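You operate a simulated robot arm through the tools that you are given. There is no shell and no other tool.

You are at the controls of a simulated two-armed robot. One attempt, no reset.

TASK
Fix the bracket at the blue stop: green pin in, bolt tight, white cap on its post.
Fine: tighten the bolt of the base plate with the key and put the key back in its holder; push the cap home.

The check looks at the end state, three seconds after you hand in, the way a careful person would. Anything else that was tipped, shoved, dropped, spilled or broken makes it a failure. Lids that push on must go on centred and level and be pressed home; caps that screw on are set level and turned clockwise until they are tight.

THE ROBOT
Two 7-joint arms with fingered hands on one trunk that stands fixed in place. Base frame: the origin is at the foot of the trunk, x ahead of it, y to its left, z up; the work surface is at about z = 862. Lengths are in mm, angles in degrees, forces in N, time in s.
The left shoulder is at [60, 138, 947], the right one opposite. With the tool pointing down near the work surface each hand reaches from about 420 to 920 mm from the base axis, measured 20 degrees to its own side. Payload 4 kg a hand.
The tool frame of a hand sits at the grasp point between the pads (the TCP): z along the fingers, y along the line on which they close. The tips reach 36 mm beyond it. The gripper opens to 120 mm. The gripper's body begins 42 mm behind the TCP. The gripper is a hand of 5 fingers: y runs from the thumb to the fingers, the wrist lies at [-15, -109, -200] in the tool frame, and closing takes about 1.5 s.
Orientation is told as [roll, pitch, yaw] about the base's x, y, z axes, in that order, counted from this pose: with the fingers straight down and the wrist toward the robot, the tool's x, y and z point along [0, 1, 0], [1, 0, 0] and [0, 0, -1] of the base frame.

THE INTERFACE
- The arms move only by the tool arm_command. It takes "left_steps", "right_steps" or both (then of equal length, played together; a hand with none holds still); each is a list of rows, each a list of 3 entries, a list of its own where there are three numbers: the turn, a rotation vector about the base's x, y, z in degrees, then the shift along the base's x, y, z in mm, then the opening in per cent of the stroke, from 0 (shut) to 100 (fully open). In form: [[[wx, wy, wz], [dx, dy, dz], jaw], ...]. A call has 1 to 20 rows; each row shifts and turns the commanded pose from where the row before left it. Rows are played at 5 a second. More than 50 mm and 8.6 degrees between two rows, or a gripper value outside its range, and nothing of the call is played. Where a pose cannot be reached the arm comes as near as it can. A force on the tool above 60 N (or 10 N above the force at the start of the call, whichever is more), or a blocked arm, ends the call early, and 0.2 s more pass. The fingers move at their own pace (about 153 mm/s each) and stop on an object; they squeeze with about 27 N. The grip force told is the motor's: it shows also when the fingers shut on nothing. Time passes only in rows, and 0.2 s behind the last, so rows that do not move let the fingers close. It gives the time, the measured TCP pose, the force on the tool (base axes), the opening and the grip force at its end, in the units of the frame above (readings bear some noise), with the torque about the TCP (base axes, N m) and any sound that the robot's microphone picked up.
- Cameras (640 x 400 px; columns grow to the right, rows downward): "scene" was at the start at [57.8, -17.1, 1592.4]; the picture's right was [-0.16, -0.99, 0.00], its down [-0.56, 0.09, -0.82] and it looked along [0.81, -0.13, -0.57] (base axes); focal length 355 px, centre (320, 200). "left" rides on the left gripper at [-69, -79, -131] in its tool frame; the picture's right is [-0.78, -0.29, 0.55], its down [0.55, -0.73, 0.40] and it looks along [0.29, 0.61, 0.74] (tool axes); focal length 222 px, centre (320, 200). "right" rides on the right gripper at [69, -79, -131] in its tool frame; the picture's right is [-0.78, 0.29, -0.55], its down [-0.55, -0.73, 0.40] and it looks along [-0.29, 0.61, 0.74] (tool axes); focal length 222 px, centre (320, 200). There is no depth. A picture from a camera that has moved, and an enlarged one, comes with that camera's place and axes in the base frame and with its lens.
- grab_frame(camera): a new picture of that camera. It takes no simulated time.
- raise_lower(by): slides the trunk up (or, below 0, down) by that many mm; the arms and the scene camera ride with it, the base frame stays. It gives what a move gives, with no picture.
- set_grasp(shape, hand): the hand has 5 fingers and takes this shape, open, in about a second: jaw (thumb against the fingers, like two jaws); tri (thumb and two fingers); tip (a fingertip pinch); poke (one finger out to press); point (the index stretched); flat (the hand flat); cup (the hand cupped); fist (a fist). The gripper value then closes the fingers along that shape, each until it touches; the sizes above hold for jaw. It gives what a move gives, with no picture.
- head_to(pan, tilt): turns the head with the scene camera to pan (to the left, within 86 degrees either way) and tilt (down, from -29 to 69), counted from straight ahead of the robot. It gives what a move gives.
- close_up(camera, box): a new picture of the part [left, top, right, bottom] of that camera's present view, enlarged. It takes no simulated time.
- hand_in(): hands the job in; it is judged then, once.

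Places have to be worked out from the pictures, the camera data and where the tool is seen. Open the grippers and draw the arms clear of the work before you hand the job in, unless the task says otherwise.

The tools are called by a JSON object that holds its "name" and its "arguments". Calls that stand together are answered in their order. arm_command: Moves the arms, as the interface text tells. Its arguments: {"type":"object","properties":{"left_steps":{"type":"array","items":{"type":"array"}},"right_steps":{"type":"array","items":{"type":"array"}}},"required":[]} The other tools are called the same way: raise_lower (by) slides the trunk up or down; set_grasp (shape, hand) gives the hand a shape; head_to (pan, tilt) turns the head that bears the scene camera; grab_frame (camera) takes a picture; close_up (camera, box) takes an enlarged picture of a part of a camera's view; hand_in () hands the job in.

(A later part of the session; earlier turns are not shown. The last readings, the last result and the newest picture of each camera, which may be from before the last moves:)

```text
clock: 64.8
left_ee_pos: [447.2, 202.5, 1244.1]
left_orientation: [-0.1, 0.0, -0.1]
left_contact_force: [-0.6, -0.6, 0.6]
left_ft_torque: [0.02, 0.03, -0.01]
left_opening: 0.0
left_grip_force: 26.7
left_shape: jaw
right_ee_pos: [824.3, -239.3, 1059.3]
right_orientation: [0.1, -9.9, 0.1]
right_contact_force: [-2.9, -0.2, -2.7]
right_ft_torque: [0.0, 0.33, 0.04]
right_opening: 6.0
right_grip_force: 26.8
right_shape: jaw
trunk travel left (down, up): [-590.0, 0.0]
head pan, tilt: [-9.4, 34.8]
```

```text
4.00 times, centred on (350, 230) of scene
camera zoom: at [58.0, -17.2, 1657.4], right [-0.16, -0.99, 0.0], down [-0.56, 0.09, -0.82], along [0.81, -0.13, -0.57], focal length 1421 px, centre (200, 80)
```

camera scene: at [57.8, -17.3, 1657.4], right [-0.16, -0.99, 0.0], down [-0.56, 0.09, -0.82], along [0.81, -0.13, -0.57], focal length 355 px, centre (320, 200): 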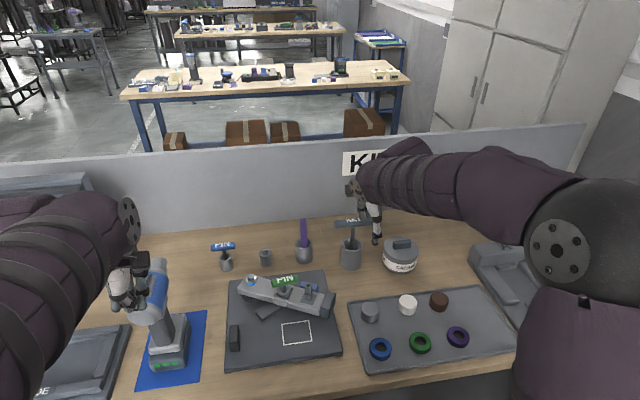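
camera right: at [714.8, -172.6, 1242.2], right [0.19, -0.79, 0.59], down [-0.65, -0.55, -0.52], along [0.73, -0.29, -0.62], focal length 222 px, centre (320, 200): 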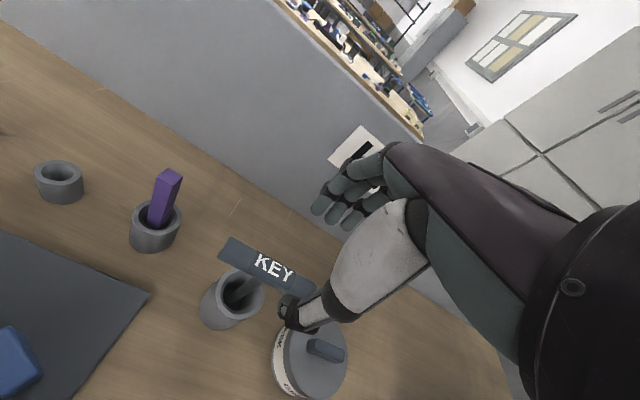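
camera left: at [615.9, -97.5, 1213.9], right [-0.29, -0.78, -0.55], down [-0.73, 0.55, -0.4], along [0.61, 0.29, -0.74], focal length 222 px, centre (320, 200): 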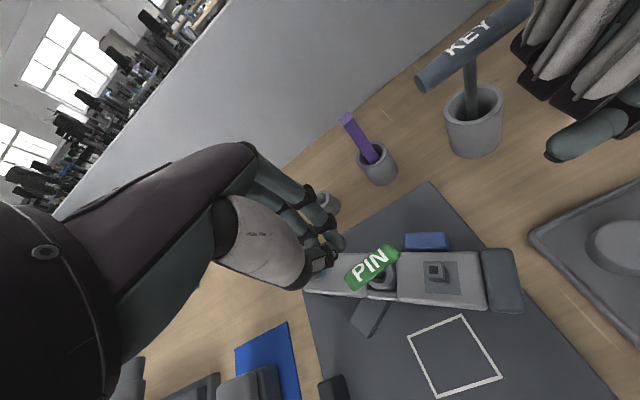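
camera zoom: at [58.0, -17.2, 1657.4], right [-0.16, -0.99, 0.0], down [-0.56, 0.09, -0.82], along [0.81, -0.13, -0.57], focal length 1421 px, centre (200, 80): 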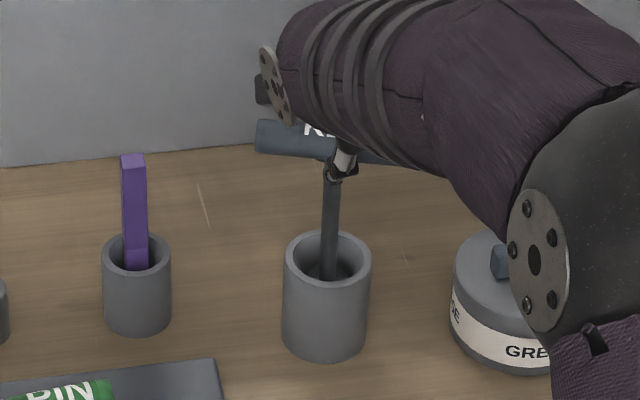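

The key with a wider socket foot is coming up; the hand's tilt makes the foot press lightly on the holder wall. I reduce the tilt and shift back a little while lifting it out.

{"name": "arm_command", "arguments": {"right_steps": [[[0, 2.5, 0], [-4, 0, 10], 0], [[0, 2.5, 0], [-4, 0, 12], 0], [[0, 0, 0], [-2, 0, 15], 0], [[0, 0, 0], [0, 0, 15], 0], [[0, 0, 0], [0, 0, 15], 0], [[0, 0, 0], [0, 0, 13], 0], [[0, 0, 0], [0, 0, 0], 0]]}}

{"name": "grab_frame", "arguments": {"camera": "right"}}

{"name": "close_up", "arguments": {"camera": "scene", "box": [290, 150, 410, 280]}}

```text
clock: 66.4
left_ee_pos: [447.8, 203.4, 1244.5]
left_orientation: [-0.1, 0.0, 0.0]
left_contact_force: [-0.1, -0.1, -0.2]
left_ft_torque: [-0.01, 0.0, -0.03]
left_opening: 0.0
left_grip_force: 27.2
left_shape: jaw
right_ee_pos: [814.2, -237.4, 1139.0]
right_orientation: [0.0, -5.1, 0.1]
right_contact_force: [0.5, -0.7, -2.4]
right_ft_torque: [0.0, -0.02, -0.02]
right_opening: 5.3
right_grip_force: 27.0
right_shape: jaw
trunk travel left (down, up): [-590.0, 0.0]
head pan, tilt: [-9.4, 34.8]
```

```text
taken
camera right: at [723.3, -170.6, 1262.4], right [0.24, -0.78, 0.57], down [-0.7, -0.55, -0.46], along [0.67, -0.29, -0.68], focal length 222 px, centre (320, 200)
```

right: 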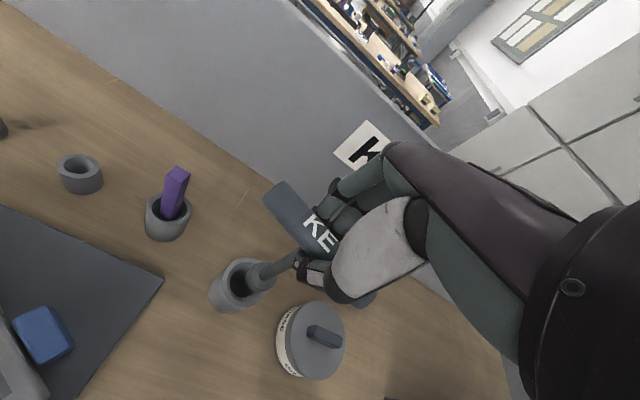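

```text
3.08 times, centred on (350, 215) of scene
camera zoom: at [58.2, -17.2, 1657.4], right [-0.16, -0.99, 0.0], down [-0.56, 0.09, -0.82], along [0.81, -0.13, -0.57], focal length 1093 px, centre (228, 154)
```

zoom: 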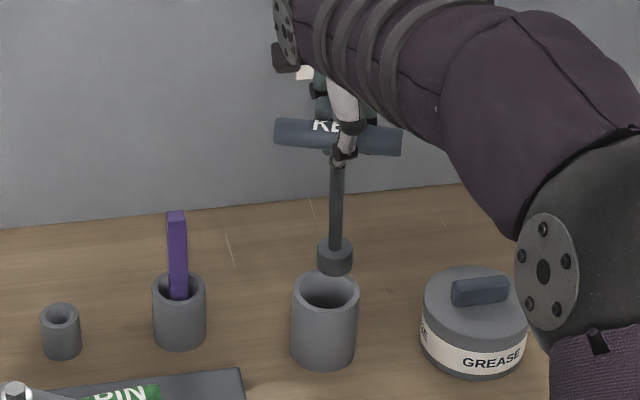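

The key is clear of its holder. I bring the hand upright, raise a bit, and carry the key toward the bolt while turning the hand to +45° yaw, so there is room to turn clockwise.

{"name": "arm_command", "arguments": {"right_steps": [[[0, 2.5, 0], [0, 0, 6], 0], [[0, 2.5, 0], [0, 0, 6], 0], [[0, 0, 5], [-9, 30, 0], 0], [[0, 0, 5], [-9, 33, 0], 0], [[0, 0, 5], [-9, 33, 0], 0], [[0, 0, 5], [-9, 33, 0], 0], [[0, 0, 5], [-9, 33, 0], 0], [[0, 0, 5], [-9, 33, 0], 0], [[0, 0, 5], [-9, 33, 0], 0], [[0, 0, 5], [-9, 30, 0], 0], [[0, 0, 5], [-5, 20, 0], 0], [[0, 0, 0], [0, 0, 0], 0]]}}

{"name": "grab_frame", "arguments": {"camera": "scene"}}

{"name": "grab_frame", "arguments": {"camera": "right"}}

{"name": "grab_frame", "arguments": {"camera": "left"}}

```text
clock: 69.0
left_ee_pos: [448.7, 203.3, 1244.8]
left_orientation: [0.0, 0.0, 0.1]
left_contact_force: [0.0, -0.1, 0.4]
left_ft_torque: [0.01, 0.0, -0.01]
left_opening: 0.2
left_grip_force: 27.5
left_shape: jaw
right_ee_pos: [736.9, 40.3, 1149.7]
right_orientation: [0.0, 0.0, 45.1]
right_contact_force: [-0.1, 0.1, -2.4]
right_ft_torque: [0.01, -0.02, 0.0]
right_opening: 5.4
right_grip_force: 26.8
right_shape: jaw
trunk travel left (down, up): [-590.0, 0.0]
head pan, tilt: [-9.4, 34.8]
```

```text
taken
camera scene: at [58.0, -17.2, 1657.4], right [-0.16, -0.99, 0.0], down [-0.56, 0.09, -0.82], along [0.81, -0.13, -0.57], focal length 355 px, centre (320, 200)
```

scene: 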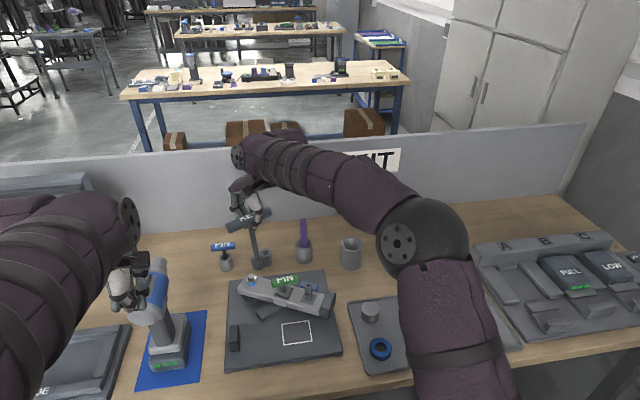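

```text
taken
camera right: at [630.7, 31.5, 1281.6], right [0.76, -0.35, 0.55], down [-0.13, -0.91, -0.4], along [0.64, 0.23, -0.74], focal length 222 px, centre (320, 200)
```

right: 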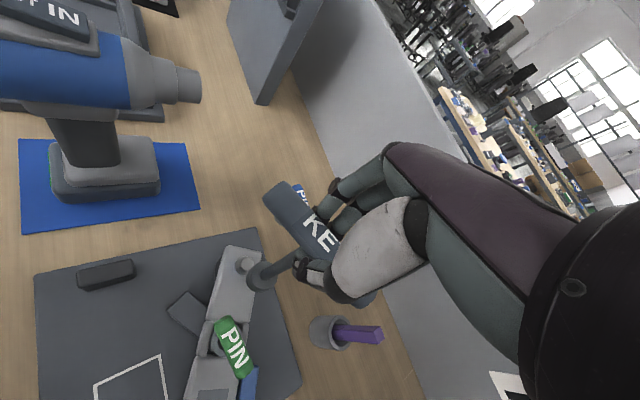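

```text
taken
camera left: at [367.3, 134.8, 1375.9], right [-0.29, -0.78, -0.55], down [-0.73, 0.55, -0.4], along [0.61, 0.29, -0.74], focal length 222 px, centre (320, 200)
```

left: 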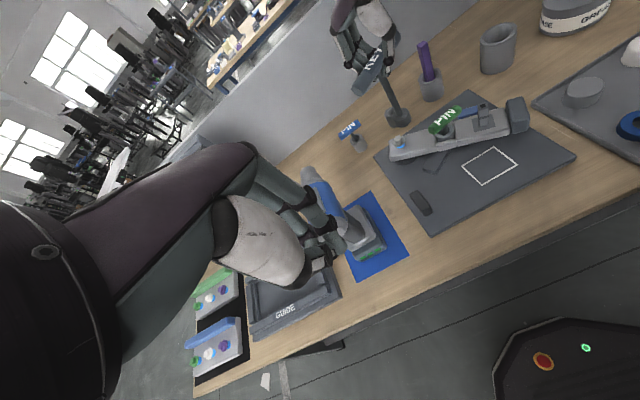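

{"name": "close_up", "arguments": {"camera": "scene", "box": [220, 195, 300, 300]}}

{"name": "close_up", "arguments": {"camera": "right", "box": [200, 220, 320, 340]}}

{"name": "close_up", "arguments": {"camera": "left", "box": [340, 40, 460, 170]}}

```text
3.81 times, centred on (260, 248) of scene
camera zoom: at [58.0, -17.2, 1657.4], right [-0.16, -0.99, 0.0], down [-0.56, 0.09, -0.82], along [0.81, -0.13, -0.57], focal length 1354 px, centre (549, 19)
```

zoom: 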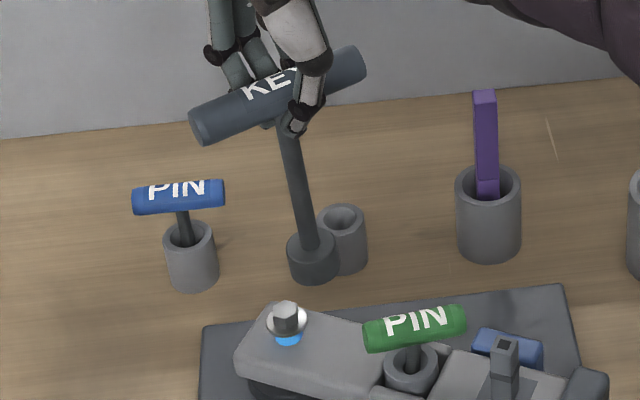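

```text
3.33 times, centred on (260, 280) of right
camera zoom: at [630.7, 31.5, 1281.6], right [0.76, -0.35, 0.55], down [-0.13, -0.91, -0.4], along [0.64, 0.23, -0.74], focal length 740 px, centre (520, -67)
```

zoom: 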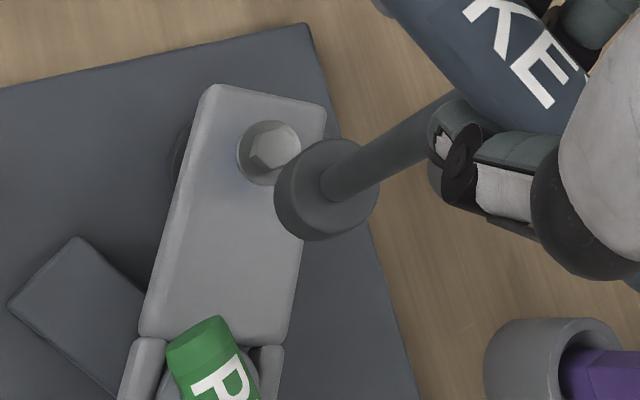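

```text
3.08 times, centred on (400, 105) of left
camera zoom: at [367.3, 134.8, 1375.9], right [-0.29, -0.78, -0.55], down [-0.73, 0.55, -0.4], along [0.61, 0.29, -0.74], focal length 684 px, centre (74, 492)
```

zoom: 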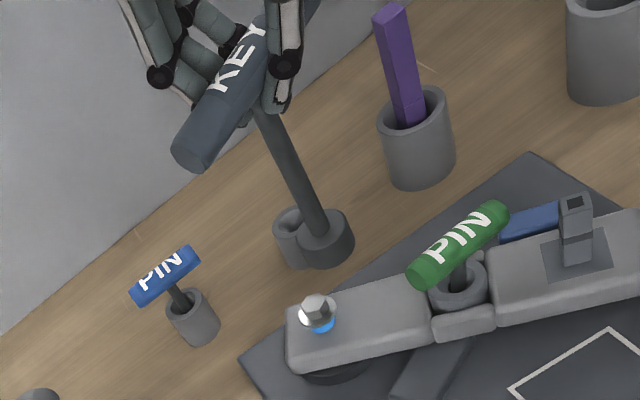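

All three views agree: socket at about (741, 34, 1010), bolt head at (741, 58, 945), and the key leans ~4° with its foot toward −y. I roll the hand +4° about x to make it plumb, move +14 in y and come down 20 mm.

{"name": "arm_command", "arguments": {"right_steps": [[[2, 0, 0], [0, 7, 0], 0], [[2, 0, 0], [0, 7, 0], 0], [[0, 0, 0], [0, 0, -10], 0], [[0, 0, 0], [0, 0, -10], 0], [[0, 0, 0], [0, 0, 0], 0]]}}

{"name": "close_up", "arguments": {"camera": "scene", "box": [220, 200, 300, 300]}}

{"name": "close_up", "arguments": {"camera": "right", "box": [210, 220, 310, 320]}}

{"name": "close_up", "arguments": {"camera": "left", "box": [350, 50, 450, 170]}}

```text
clock: 70.2
left_ee_pos: [449.1, 203.3, 1245.2]
left_orientation: [0.0, 0.0, 0.0]
left_contact_force: [-1.6, -0.2, 0.5]
left_ft_torque: [-0.01, -0.01, 0.0]
left_opening: 0.0
left_grip_force: 27.0
left_shape: jaw
right_ee_pos: [737.1, 53.5, 1130.6]
right_orientation: [2.7, -2.8, 44.9]
right_contact_force: [0.4, 0.0, -2.0]
right_ft_torque: [-0.03, 0.01, 0.01]
right_opening: 5.2
right_grip_force: 27.1
right_shape: jaw
trunk travel left (down, up): [-590.0, 0.0]
head pan, tilt: [-9.4, 34.8]
```

```text
4.00 times, centred on (260, 250) of scene
camera zoom: at [58.1, -17.1, 1657.4], right [-0.16, -0.99, 0.0], down [-0.56, 0.09, -0.82], along [0.81, -0.13, -0.57], focal length 1421 px, centre (560, 0)
```

zoom: 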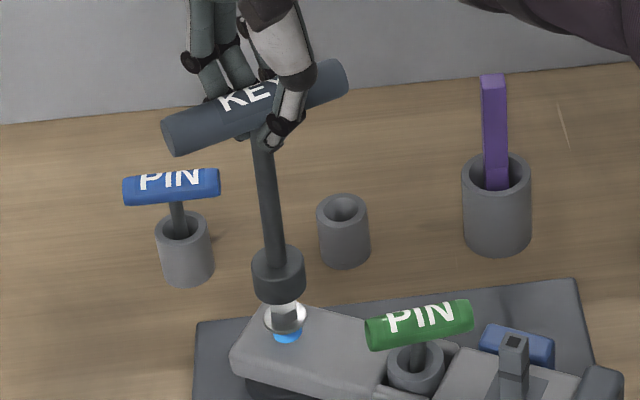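

```text
4.00 times, centred on (260, 270) of right
camera zoom: at [631.5, 36.1, 1261.2], right [0.76, -0.39, 0.52], down [-0.13, -0.88, -0.46], along [0.64, 0.28, -0.72], focal length 888 px, centre (560, -80)
```

zoom: 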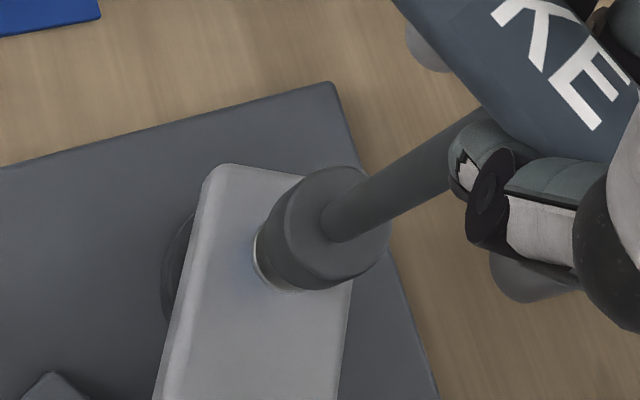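

```text
3.33 times, centred on (400, 110) of left
camera zoom: at [367.4, 134.9, 1375.9], right [-0.29, -0.78, -0.55], down [-0.73, 0.55, -0.4], along [0.61, 0.29, -0.74], focal length 740 px, centre (53, 500)
```

zoom: 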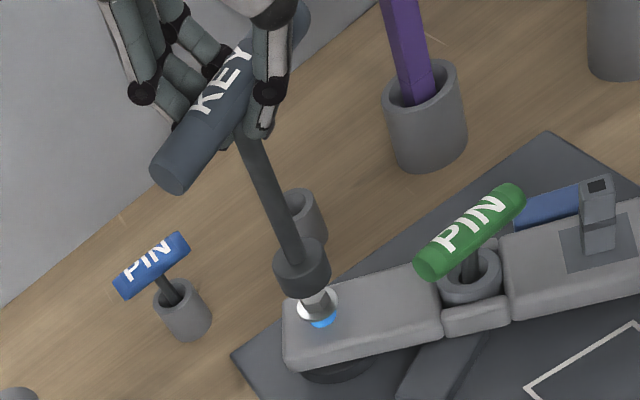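

{"name": "close_up", "arguments": {"camera": "right", "box": [230, 250, 280, 300]}}

{"name": "close_up", "arguments": {"camera": "left", "box": [375, 105, 415, 155]}}

{"name": "close_up", "arguments": {"camera": "scene", "box": [235, 250, 275, 295]}}

```text
8.00 times, centred on (255, 275) of right
camera zoom: at [631.5, 36.1, 1261.2], right [0.76, -0.39, 0.52], down [-0.13, -0.88, -0.46], along [0.64, 0.28, -0.72], focal length 1777 px, centre (840, -400)
```

zoom: 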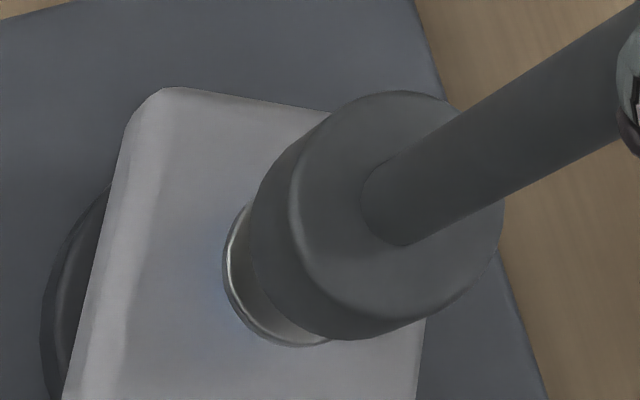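

```text
8.00 times, centred on (395, 130) of left
camera zoom: at [367.4, 134.9, 1375.9], right [-0.29, -0.78, -0.55], down [-0.73, 0.55, -0.4], along [0.61, 0.29, -0.74], focal length 1777 px, centre (-280, 760)
```

zoom: 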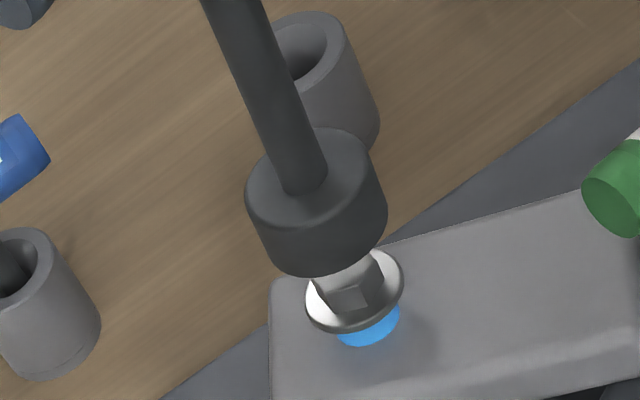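

```text
8.89 times, centred on (255, 272) of scene
camera zoom: at [58.1, -17.1, 1657.4], right [-0.16, -0.99, 0.0], down [-0.56, 0.09, -0.82], along [0.81, -0.13, -0.57], focal length 3159 px, centre (898, -444)
```

zoom: 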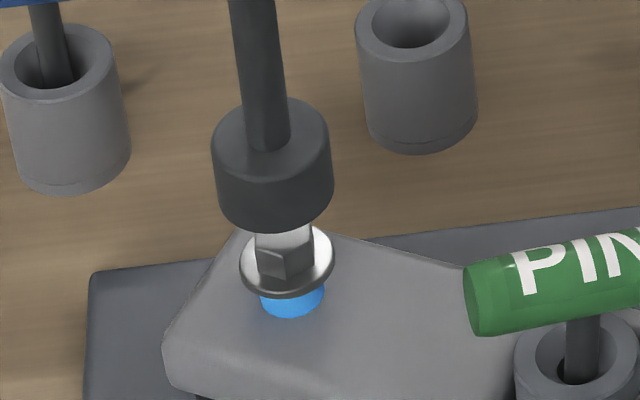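

The socket is plumb within ~1.5° and aligned in y; it is about 1.5–2 mm short in x and ~18 mm above the hex. I shift +1.5 in x and lower to just above the head, then recheck.

{"name": "arm_command", "arguments": {"right_steps": [[[0, 0, 0], [0.8, -0.2, -5], 0], [[0, 0, 0], [0.7, -0.1, -5], 0], [[0, 0, 0], [0, 0, -4], 0], [[0, 0, 0], [0, 0, 0], 0]]}}

{"name": "close_up", "arguments": {"camera": "right", "box": [230, 250, 280, 300]}}

{"name": "close_up", "arguments": {"camera": "left", "box": [375, 105, 415, 155]}}

{"name": "close_up", "arguments": {"camera": "scene", "box": [235, 250, 275, 295]}}

```text
clock: 71.2
left_ee_pos: [448.0, 202.3, 1244.6]
left_orientation: [-0.1, 0.0, 0.1]
left_contact_force: [-1.3, 1.4, 0.2]
left_ft_torque: [0.0, 0.03, 0.0]
left_opening: 0.0
left_grip_force: 26.8
left_shape: jaw
right_ee_pos: [739.9, 53.4, 1116.7]
right_orientation: [2.7, -2.8, 44.9]
right_contact_force: [-0.2, 0.9, -2.2]
right_ft_torque: [0.02, -0.03, 0.03]
right_opening: 4.9
right_grip_force: 27.3
right_shape: jaw
trunk travel left (down, up): [-590.0, 0.0]
head pan, tilt: [-9.4, 34.8]
```

```text
8.00 times, centred on (255, 275) of right
camera zoom: at [633.1, 35.5, 1246.6], right [0.76, -0.39, 0.52], down [-0.13, -0.88, -0.46], along [0.64, 0.28, -0.72], focal length 1777 px, centre (840, -400)
```

zoom: 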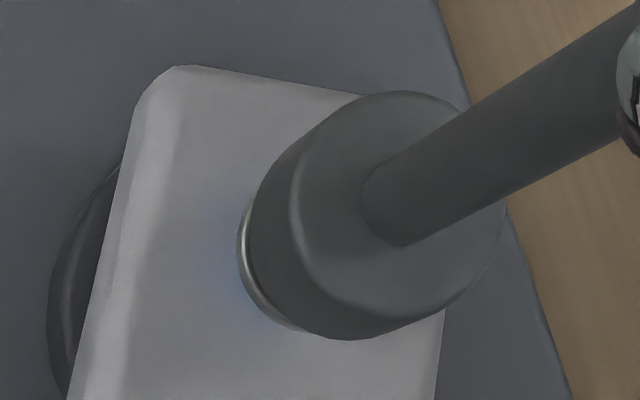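

```text
8.00 times, centred on (395, 130) of left
camera zoom: at [367.4, 134.9, 1375.9], right [-0.29, -0.78, -0.55], down [-0.73, 0.55, -0.4], along [0.61, 0.29, -0.74], focal length 1777 px, centre (-280, 760)
```

zoom: 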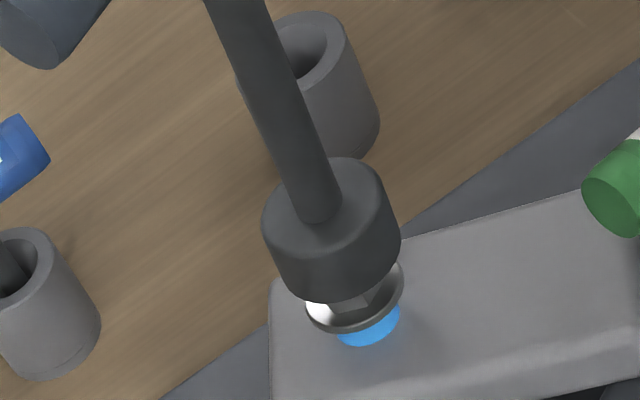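

```text
8.89 times, centred on (255, 272) of scene
camera zoom: at [58.1, -17.1, 1657.4], right [-0.16, -0.99, 0.0], down [-0.56, 0.09, -0.82], along [0.81, -0.13, -0.57], focal length 3159 px, centre (898, -444)
```

zoom: 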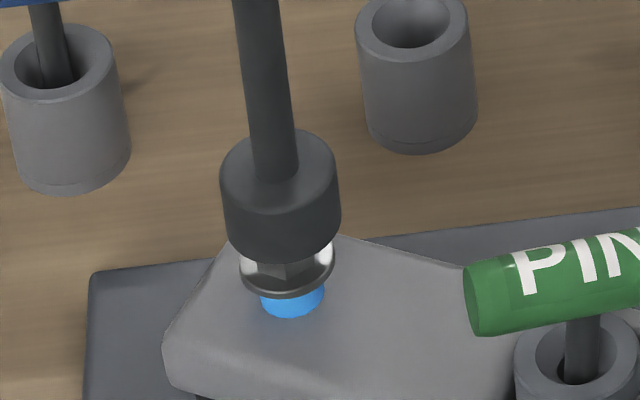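

Alignment looks within ~1 mm; the socket is ~3–4 mm above the hex top. I lower in small steps, reading the force.

{"name": "arm_command", "arguments": {"right_steps": [[[0, 0, 0], [0, 0.5, -1.5], 0], [[0, 0, 0], [0, 0, -1.5], 0], [[0, 0, 0], [0, 0, -1.5], 0], [[0, 0, 0], [0, 0, -1.5], 0], [[0, 0, 0], [0, 0, -1.5], 0]]}}

{"name": "close_up", "arguments": {"camera": "left", "box": [375, 105, 415, 155]}}

{"name": "close_up", "arguments": {"camera": "scene", "box": [235, 250, 275, 295]}}

```text
clock: 72.4
left_ee_pos: [447.7, 203.3, 1244.9]
left_orientation: [0.1, 0.1, 0.0]
left_contact_force: [-0.4, 0.3, -0.5]
left_ft_torque: [0.01, 0.0, -0.02]
left_opening: 0.1
left_grip_force: 27.1
left_shape: jaw
right_ee_pos: [739.5, 54.7, 1109.1]
right_orientation: [2.7, -2.8, 44.8]
right_contact_force: [0.1, -0.4, -2.1]
right_ft_torque: [0.0, 0.04, 0.0]
right_opening: 5.3
right_grip_force: 27.1
right_shape: jaw
trunk travel left (down, up): [-590.0, 0.0]
head pan, tilt: [-9.4, 34.8]
```

```text
8.00 times, centred on (395, 130) of left
camera zoom: at [367.4, 134.9, 1375.8], right [-0.29, -0.78, -0.55], down [-0.73, 0.55, -0.4], along [0.61, 0.29, -0.74], focal length 1777 px, centre (-280, 760)
```

zoom: 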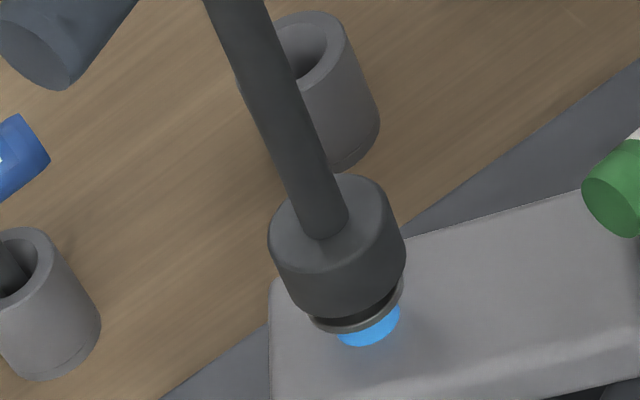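

```text
8.89 times, centred on (255, 272) of scene
camera zoom: at [58.2, -17.1, 1657.4], right [-0.16, -0.99, 0.0], down [-0.56, 0.09, -0.82], along [0.81, -0.13, -0.57], focal length 3159 px, centre (898, -444)
```

zoom: 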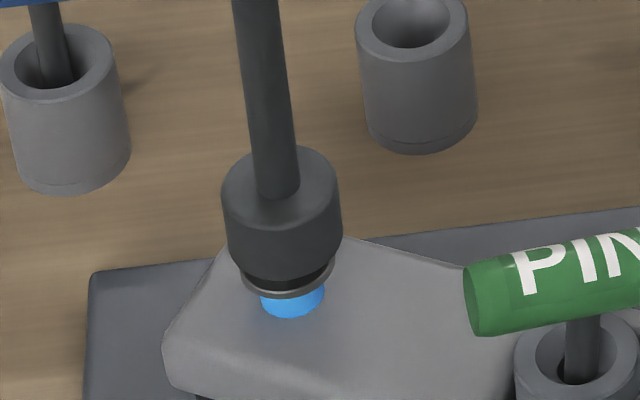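

No resistance, the socket is already sliding over the hex. I continue down until it sits on the washer.

{"name": "arm_command", "arguments": {"right_steps": [[[0, 0, 0], [0, 0, -1.5], 0], [[0, 0, 0], [0, 0, -1.5], 0], [[0, 0, 0], [0, 0, -1.5], 0], [[0, 0, 0], [0, 0, -1.5], 0], [[0, 0, 0], [0, 0, -1.5], 0]]}}

{"name": "close_up", "arguments": {"camera": "left", "box": [375, 105, 415, 155]}}

{"name": "close_up", "arguments": {"camera": "scene", "box": [235, 250, 275, 295]}}

```text
clock: 73.6
left_ee_pos: [447.8, 203.0, 1244.5]
left_orientation: [0.0, -0.1, -0.1]
left_contact_force: [0.4, 0.6, -0.5]
left_ft_torque: [0.0, -0.04, -0.01]
left_opening: 0.0
left_grip_force: 26.9
left_shape: jaw
right_ee_pos: [738.0, 53.0, 1101.8]
right_orientation: [2.8, -2.9, 44.8]
right_contact_force: [-0.9, -0.6, 1.0]
right_ft_torque: [0.02, 0.04, -0.03]
right_opening: 5.1
right_grip_force: 27.1
right_shape: jaw
trunk travel left (down, up): [-590.0, 0.0]
head pan, tilt: [-9.4, 34.8]
```

```text
8.00 times, centred on (395, 130) of left
camera zoom: at [367.1, 134.9, 1376.0], right [-0.29, -0.78, -0.55], down [-0.73, 0.55, -0.4], along [0.61, 0.29, -0.74], focal length 1777 px, centre (-280, 760)
```

zoom: 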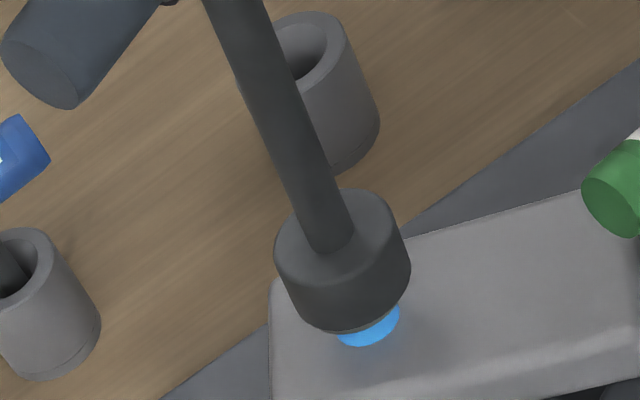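

```text
8.89 times, centred on (255, 272) of scene
camera zoom: at [57.7, -17.1, 1657.5], right [-0.16, -0.99, 0.0], down [-0.56, 0.09, -0.82], along [0.81, -0.13, -0.57], focal length 3159 px, centre (898, -444)
```

zoom: 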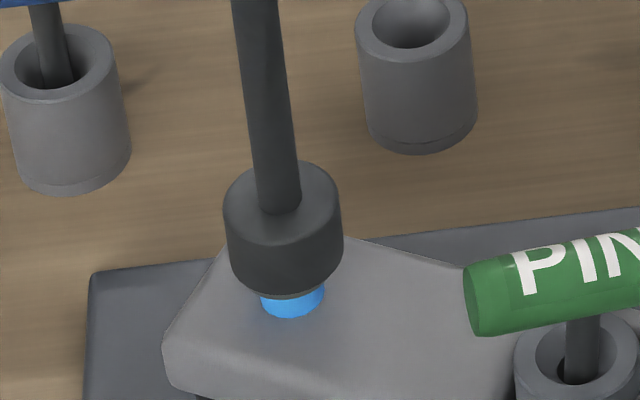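

The socket sits on the washer (light contact). Now I turn clockwise (seen from above): a first 20° about the bolt axis, to see how the bolt reacts.

{"name": "arm_command", "arguments": {"right_steps": [[[0, 0, -4], [-0.3, 0.2, 0], 0], [[0, 0, -4], [-0.3, 0.25, 0], 0], [[0, 0, -4], [-0.3, 0.25, 0], 0], [[0, 0, -4], [-0.3, 0.3, 0], 0], [[0, 0, -4], [-0.3, 0.3, 0], 0], [[0, 0, 0], [0, 0, 0], 0]]}}

{"name": "close_up", "arguments": {"camera": "left", "box": [355, 65, 425, 155]}}

{"name": "close_up", "arguments": {"camera": "scene", "box": [225, 215, 285, 295]}}

```text
clock: 75.0
left_ee_pos: [449.0, 203.9, 1244.2]
left_orientation: [0.0, 0.0, 0.0]
left_contact_force: [-0.1, 0.2, -0.3]
left_ft_torque: [-0.01, 0.0, -0.02]
left_opening: 0.0
left_grip_force: 27.0
left_shape: jaw
right_ee_pos: [737.8, 55.4, 1101.5]
right_orientation: [2.9, -2.8, 24.9]
right_contact_force: [0.4, 0.6, 0.1]
right_ft_torque: [0.0, 0.07, -0.04]
right_opening: 5.2
right_grip_force: 27.3
right_shape: jaw
trunk travel left (down, up): [-590.0, 0.0]
head pan, tilt: [-9.4, 34.8]
```

```text
4.44 times, centred on (390, 110) of left
camera zoom: at [367.3, 134.7, 1375.9], right [-0.29, -0.78, -0.55], down [-0.73, 0.55, -0.4], along [0.61, 0.29, -0.74], focal length 987 px, centre (9, 600)
```

zoom: 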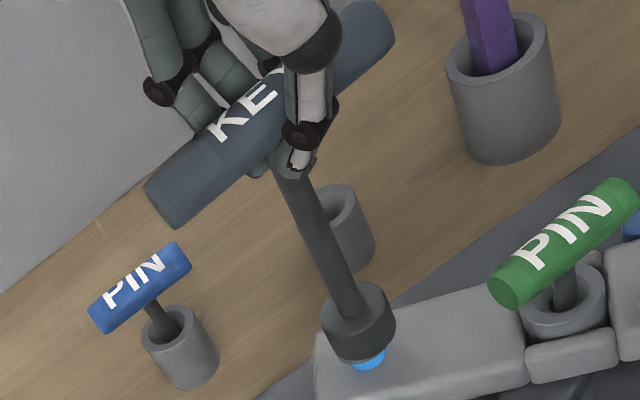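

```text
5.00 times, centred on (255, 255) of scene
camera zoom: at [58.0, -17.4, 1657.4], right [-0.16, -0.99, 0.0], down [-0.56, 0.09, -0.82], along [0.81, -0.13, -0.57], focal length 1777 px, centre (645, -75)
```

zoom: 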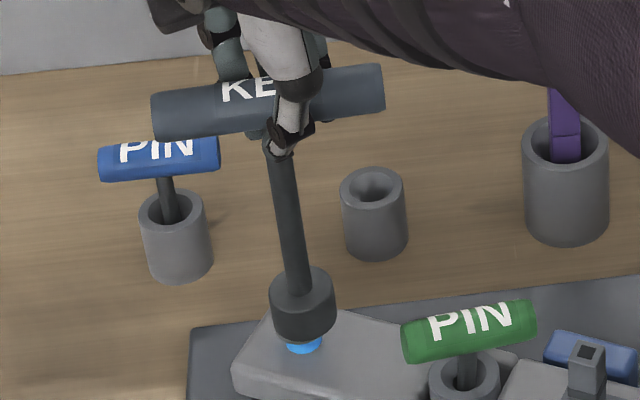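

The key turned 20° smoothly with little torque. I keep turning clockwise another 70° with slight downward follow, watching torque and the blue gap.

{"name": "arm_command", "arguments": {"right_steps": [[[0, 0, -5], [-0.23, 0.33, -0.2], 0], [[0, 0, -5], [-0.2, 0.35, -0.2], 0], [[0, 0, -5], [-0.17, 0.37, -0.2], 0], [[0, 0, -5], [-0.14, 0.38, -0.2], 0], [[0, 0, -5], [-0.1, 0.39, -0.2], 0], [[0, 0, -5], [-0.07, 0.4, -0.2], 0], [[0, 0, -5], [-0.03, 0.4, -0.2], 0], [[0, 0, -5], [0, 0.4, -0.2], 0]]}}

{"name": "close_up", "arguments": {"camera": "left", "box": [355, 65, 425, 155]}}

{"name": "close_up", "arguments": {"camera": "scene", "box": [225, 215, 285, 295]}}

```text
clock: 76.8
left_ee_pos: [448.5, 204.7, 1244.2]
left_orientation: [0.0, -0.1, 0.0]
left_contact_force: [0.2, 0.3, -0.6]
left_ft_torque: [0.01, 0.0, -0.03]
left_opening: 0.2
left_grip_force: 27.1
left_shape: jaw
right_ee_pos: [736.9, 57.6, 1100.9]
right_orientation: [2.9, -2.8, -15.2]
right_contact_force: [0.0, 0.7, -2.0]
right_ft_torque: [0.12, 0.05, 0.01]
right_opening: 4.9
right_grip_force: 27.3
right_shape: jaw
trunk travel left (down, up): [-590.0, 0.0]
head pan, tilt: [-9.4, 34.8]
```

```text
4.44 times, centred on (390, 110) of left
camera zoom: at [367.3, 135.3, 1375.8], right [-0.29, -0.79, -0.55], down [-0.73, 0.55, -0.4], along [0.61, 0.29, -0.74], focal length 987 px, centre (9, 600)
```

zoom: 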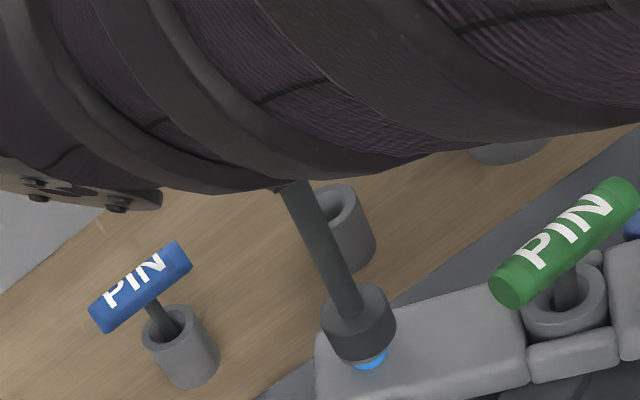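

```text
5.00 times, centred on (255, 255) of scene
camera zoom: at [58.0, -16.6, 1657.4], right [-0.16, -0.99, 0.0], down [-0.56, 0.09, -0.82], along [0.81, -0.13, -0.57], focal length 1777 px, centre (645, -75)
```

zoom: 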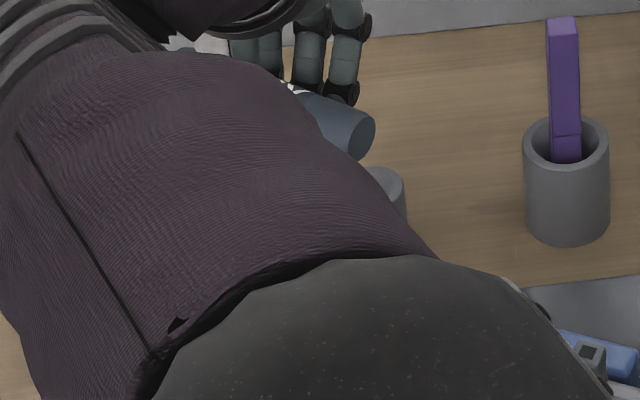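

{"name": "close_up", "arguments": {"camera": "left", "box": [375, 105, 415, 155]}}

{"name": "grab_frame", "arguments": {"camera": "scene"}}

{"name": "grab_frame", "arguments": {"camera": "right"}}

```text
8.00 times, centred on (395, 130) of left
camera zoom: at [367.3, 135.3, 1375.8], right [-0.29, -0.79, -0.55], down [-0.73, 0.55, -0.4], along [0.61, 0.29, -0.74], focal length 1777 px, centre (-280, 760)
```

zoom: 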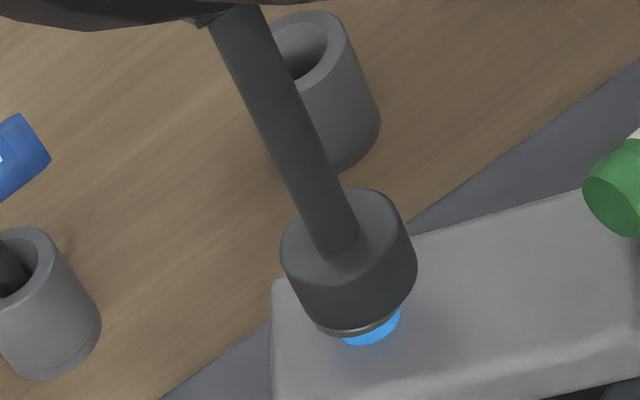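

```text
taken
camera scene: at [58.0, -16.6, 1657.4], right [-0.16, -0.99, 0.0], down [-0.56, 0.09, -0.82], along [0.81, -0.13, -0.57], focal length 355 px, centre (320, 200)
```

scene: 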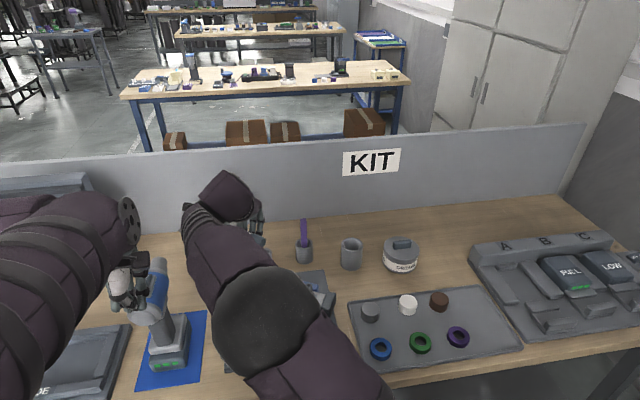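

```text
taken
camera right: at [669.5, 139.8, 1230.5], right [0.04, -0.85, 0.52], down [-0.83, -0.32, -0.46], along [0.56, -0.41, -0.72], focal length 222 px, centre (320, 200)
```

right: 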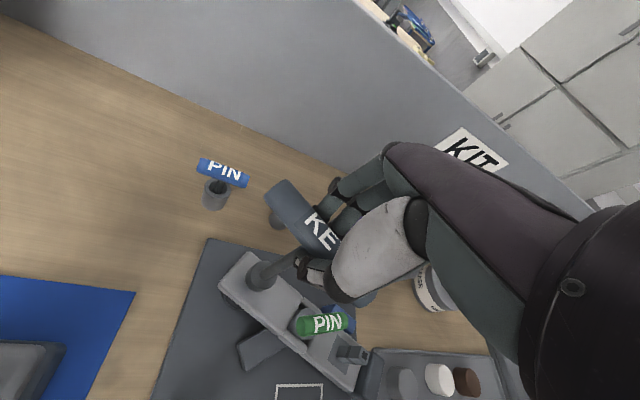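

The blue gap is unchanged so far and there is no resisting torque. I move the left hand a bit further away from the right forearm, press down slightly and continue turning to about −50°.

{"name": "arm_command", "arguments": {"left_steps": [[[0, 0, 0], [0, 15, 0], 0], [[0, 0, 0], [0, 15, 0], 0], [[0, 0, 0], [0, 15, 0], 0], [[0, 0, 0], [0, 0, 0], 0], [[0, 0, 0], [0, 0, 0], 0], [[0, 0, 0], [0, 0, 0], 0], [[0, 0, 0], [0, 0, 0], 0], [[0, 0, 0], [0, 0, 0], 0], [[0, 0, 0], [0, 0, 0], 0]], "right_steps": [[[0, 0, 0], [0, 0, -1], 0], [[0, 0, 0], [0, 0, -1], 0], [[0, 0, -5], [0.04, 0.4, -0.2], 0], [[0, 0, -5], [0.08, 0.39, -0.2], 0], [[0, 0, -5], [0.11, 0.38, -0.2], 0], [[0, 0, -5], [0.14, 0.36, -0.2], 0], [[0, 0, -5], [0.18, 0.34, -0.2], 0], [[0, 0, -5], [0.2, 0.32, -0.2], 0], [[0, 0, 0], [0, 0, 0], 0]]}}

{"name": "grab_frame", "arguments": {"camera": "left"}}

{"name": "close_up", "arguments": {"camera": "right", "box": [210, 220, 310, 320]}}

```text
clock: 78.8
left_ee_pos: [447.6, 248.2, 1244.4]
left_orientation: [0.0, 0.0, -0.1]
left_contact_force: [-0.4, -0.2, 0.4]
left_ft_torque: [-0.01, -0.01, -0.02]
left_opening: 0.0
left_grip_force: 27.2
left_shape: jaw
right_ee_pos: [736.8, 60.4, 1098.0]
right_orientation: [2.9, -2.8, -45.0]
right_contact_force: [-0.6, 0.2, 9.5]
right_ft_torque: [0.15, -0.06, 0.07]
right_opening: 5.5
right_grip_force: 26.8
right_shape: jaw
trunk travel left (down, up): [-590.0, 0.0]
head pan, tilt: [-9.4, 34.8]
```

```text
taken
camera left: at [366.6, 179.8, 1376.5], right [-0.29, -0.78, -0.55], down [-0.73, 0.55, -0.4], along [0.61, 0.29, -0.74], focal length 222 px, centre (320, 200)
```

left: 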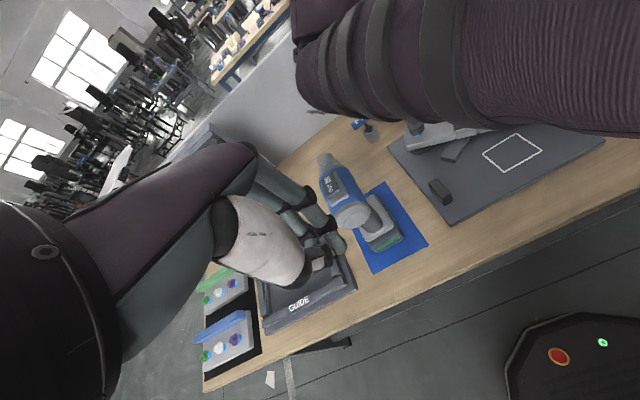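

```text
4.00 times, centred on (260, 270) of right
camera zoom: at [719.6, 163.6, 1228.1], right [-0.39, -0.76, 0.52], down [-0.88, 0.13, -0.46], along [0.28, -0.64, -0.72], focal length 888 px, centre (560, -80)
```

zoom: 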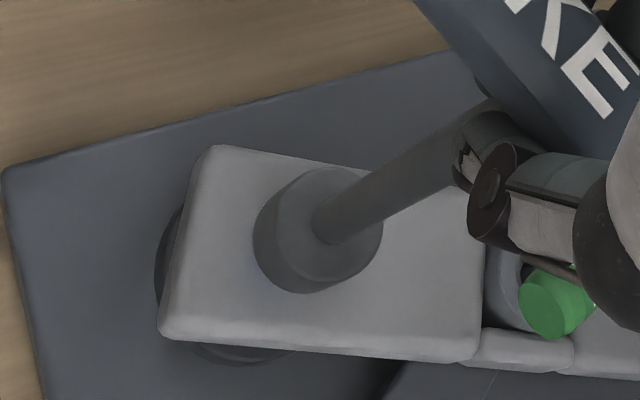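

I've turned ~90° clockwise in total with the socket pressed on. I lift the key off the head, turn the hand back to +45°, and look at the bolt to see whether it moved.

{"name": "arm_command", "arguments": {"right_steps": [[[0, 0, 0], [0, 0, 3], 0], [[0, 0, 0], [0, 0, 8], 0], [[0, 0, 0], [0, 0, 10], 0], [[0, 0, 0], [0, 0, 10], 0]]}}

{"name": "close_up", "arguments": {"camera": "right", "box": [200, 220, 300, 320]}}

{"name": "arm_command", "arguments": {"right_steps": [[[0, 0, 6], [-0.1, -0.5, 0], 0], [[0, 0, 6], [-0.1, -0.5, 0], 0], [[0, 0, 6], [-0.1, -0.5, 0], 0], [[0, 0, 6], [0, -0.5, 0], 0], [[0, 0, 6], [0, -0.5, 0], 0], [[0, 0, 6], [0, -0.5, 0], 0], [[0, 0, 6], [0, -0.5, 0], 0], [[0, 0, 6], [0.1, -0.5, 0], 0], [[0, 0, 6], [0.1, -0.5, 0], 0], [[0, 0, 6], [0.2, -0.5, 0], 0], [[0, 0, 6], [0.2, -0.4, 0], 0], [[0, 0, 6], [0.3, -0.4, 0], 0], [[0, 0, 6], [0.3, -0.4, 0], 0], [[0, 0, 6], [0.3, -0.4, 0], 0], [[0, 0, 6], [0.3, -0.4, 0], 0]]}}

{"name": "close_up", "arguments": {"camera": "scene", "box": [235, 250, 275, 295]}}

{"name": "grab_frame", "arguments": {"camera": "left"}}

```text
clock: 79.8
left_ee_pos: [448.7, 248.3, 1245.2]
left_orientation: [0.0, 0.1, 0.0]
left_contact_force: [-0.7, 0.6, -0.5]
left_ft_torque: [0.01, -0.03, 0.0]
left_opening: 0.0
left_grip_force: 26.4
left_shape: jaw
right_ee_pos: [736.4, 60.4, 1126.5]
right_orientation: [2.8, -2.8, -45.1]
right_contact_force: [0.5, 0.3, -2.9]
right_ft_torque: [0.06, 0.05, -0.01]
right_opening: 5.2
right_grip_force: 26.9
right_shape: jaw
trunk travel left (down, up): [-590.0, 0.0]
head pan, tilt: [-9.4, 34.8]
```

```text
4.00 times, centred on (250, 270) of right
camera zoom: at [719.9, 164.0, 1258.3], right [-0.39, -0.76, 0.52], down [-0.88, 0.13, -0.46], along [0.28, -0.64, -0.72], focal length 888 px, centre (600, -80)
```

zoom: 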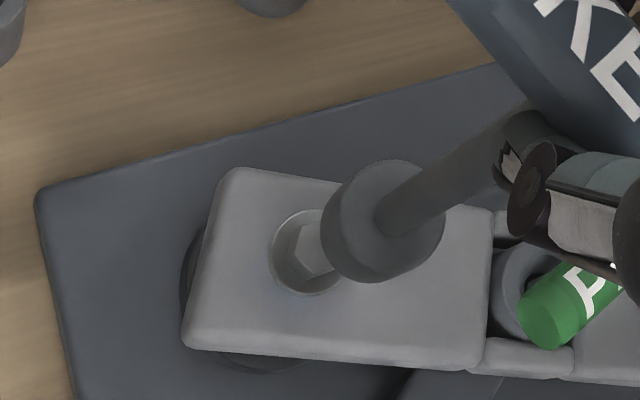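

```text
clock: 83.0
left_ee_pos: [449.5, 248.9, 1243.9]
left_orientation: [0.0, 0.0, 0.1]
left_contact_force: [-0.6, 0.4, 0.5]
left_ft_torque: [-0.02, 0.0, -0.03]
left_opening: 0.0
left_grip_force: 27.5
left_shape: jaw
right_ee_pos: [738.3, 51.6, 1126.8]
right_orientation: [2.8, -2.8, 45.0]
right_contact_force: [0.2, -0.3, -2.6]
right_ft_torque: [0.01, 0.01, 0.01]
right_opening: 5.2
right_grip_force: 27.1
right_shape: jaw
trunk travel left (down, up): [-590.0, 0.0]
head pan, tilt: [-9.4, 34.8]
```

```text
8.89 times, centred on (255, 272) of scene
camera zoom: at [58.5, -17.4, 1657.4], right [-0.16, -0.99, 0.0], down [-0.56, 0.09, -0.82], along [0.81, -0.13, -0.57], focal length 3159 px, centre (898, -444)
```

zoom: 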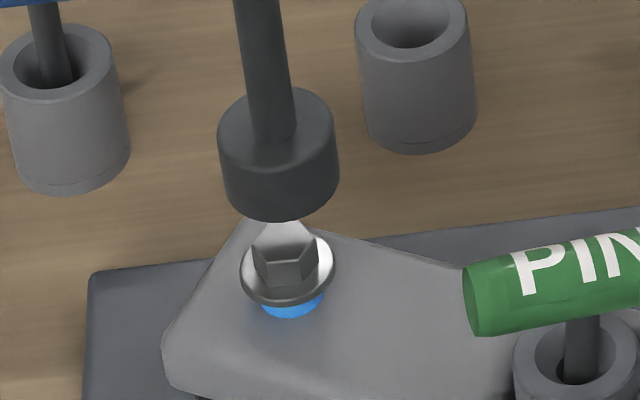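

```text
taken
camera left: at [368.0, 179.3, 1376.1], right [-0.29, -0.78, -0.55], down [-0.74, 0.55, -0.4], along [0.61, 0.29, -0.74], focal length 222 px, centre (320, 200)
```

left: 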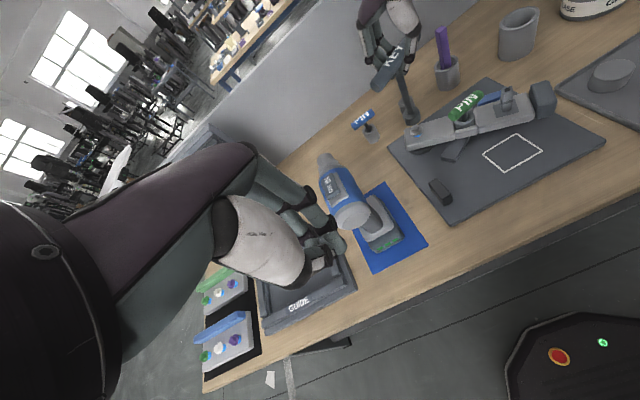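

The bolt works: it turned and came down about 4 mm (blue band smaller). I need a few more strokes. I check the socket's alignment for the next engagement.

{"name": "close_up", "arguments": {"camera": "right", "box": [220, 240, 280, 300]}}

{"name": "close_up", "arguments": {"camera": "left", "box": [390, 85, 440, 155]}}

```text
6.67 times, centred on (250, 270) of right
camera zoom: at [633.1, 34.7, 1257.9], right [0.76, -0.39, 0.52], down [-0.13, -0.88, -0.46], along [0.64, 0.28, -0.72], focal length 1481 px, centre (787, -267)
```

zoom: 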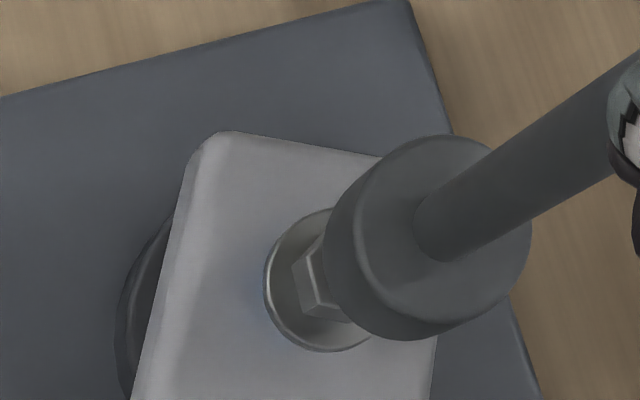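

```text
5.71 times, centred on (415, 120) of left
camera zoom: at [368.0, 179.3, 1376.1], right [-0.29, -0.78, -0.55], down [-0.74, 0.55, -0.4], along [0.61, 0.29, -0.74], focal length 1269 px, centre (-223, 657)
```

zoom: 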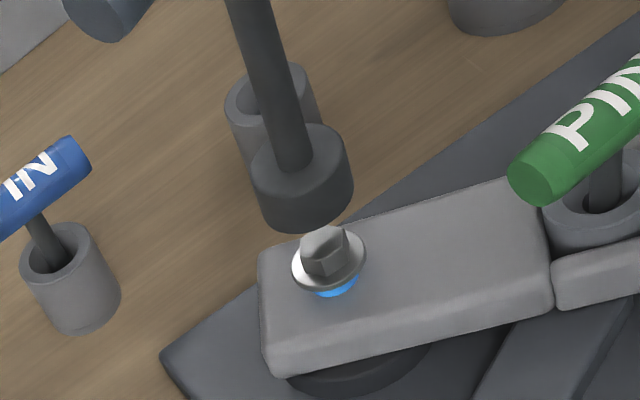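

Triangulating, the socket foot now sits about 6–7 mm too far in +x and ~3 mm too low in y relative to the bolt (the key shifted slightly in the grip). I correct and look again.

{"name": "arm_command", "arguments": {"right_steps": [[[0, 0, 0], [-3, 1.5, 0], 0], [[0, 0, 0], [-3, 1.5, 0], 0], [[0, 0, 0], [0, 0, -6], 0], [[0, 0, 0], [0, 0, 0], 0]]}}

{"name": "close_up", "arguments": {"camera": "right", "box": [220, 240, 280, 300]}}

{"name": "close_up", "arguments": {"camera": "left", "box": [390, 85, 440, 155]}}

{"name": "close_up", "arguments": {"camera": "scene", "box": [235, 250, 275, 295]}}

```text
clock: 84.0
left_ee_pos: [448.5, 247.9, 1245.1]
left_orientation: [0.0, 0.0, 0.0]
left_contact_force: [0.4, -0.6, 0.0]
left_ft_torque: [0.0, -0.01, 0.02]
left_opening: 0.0
left_grip_force: 27.0
left_shape: jaw
right_ee_pos: [732.6, 55.4, 1119.8]
right_orientation: [2.9, -2.7, 44.9]
right_contact_force: [0.6, 0.6, -2.1]
right_ft_torque: [-0.04, 0.03, -0.03]
right_opening: 5.2
right_grip_force: 27.4
right_shape: jaw
trunk travel left (down, up): [-590.0, 0.0]
head pan, tilt: [-9.4, 34.8]
```

```text
6.67 times, centred on (250, 270) of right
camera zoom: at [626.7, 38.5, 1252.3], right [0.76, -0.39, 0.52], down [-0.13, -0.88, -0.46], along [0.64, 0.28, -0.72], focal length 1481 px, centre (787, -267)
```

zoom: 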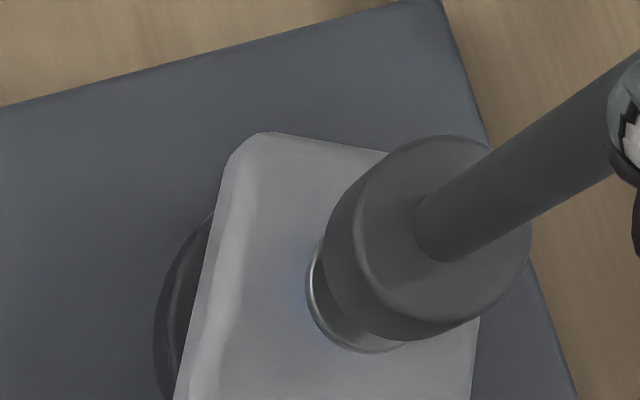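

```text
5.71 times, centred on (415, 120) of left
camera zoom: at [367.5, 179.7, 1376.2], right [-0.29, -0.78, -0.55], down [-0.73, 0.55, -0.4], along [0.61, 0.29, -0.74], focal length 1269 px, centre (-223, 657)
```

zoom: 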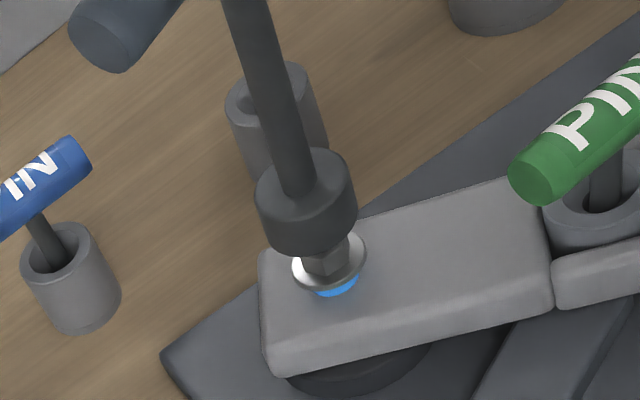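

```text
8.89 times, centred on (255, 272) of scene
camera zoom: at [57.9, -17.0, 1657.4], right [-0.16, -0.99, 0.0], down [-0.56, 0.09, -0.82], along [0.81, -0.13, -0.57], focal length 3159 px, centre (898, -444)
```

zoom: 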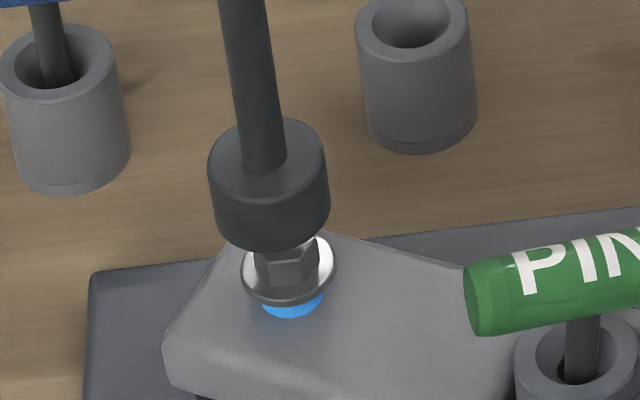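

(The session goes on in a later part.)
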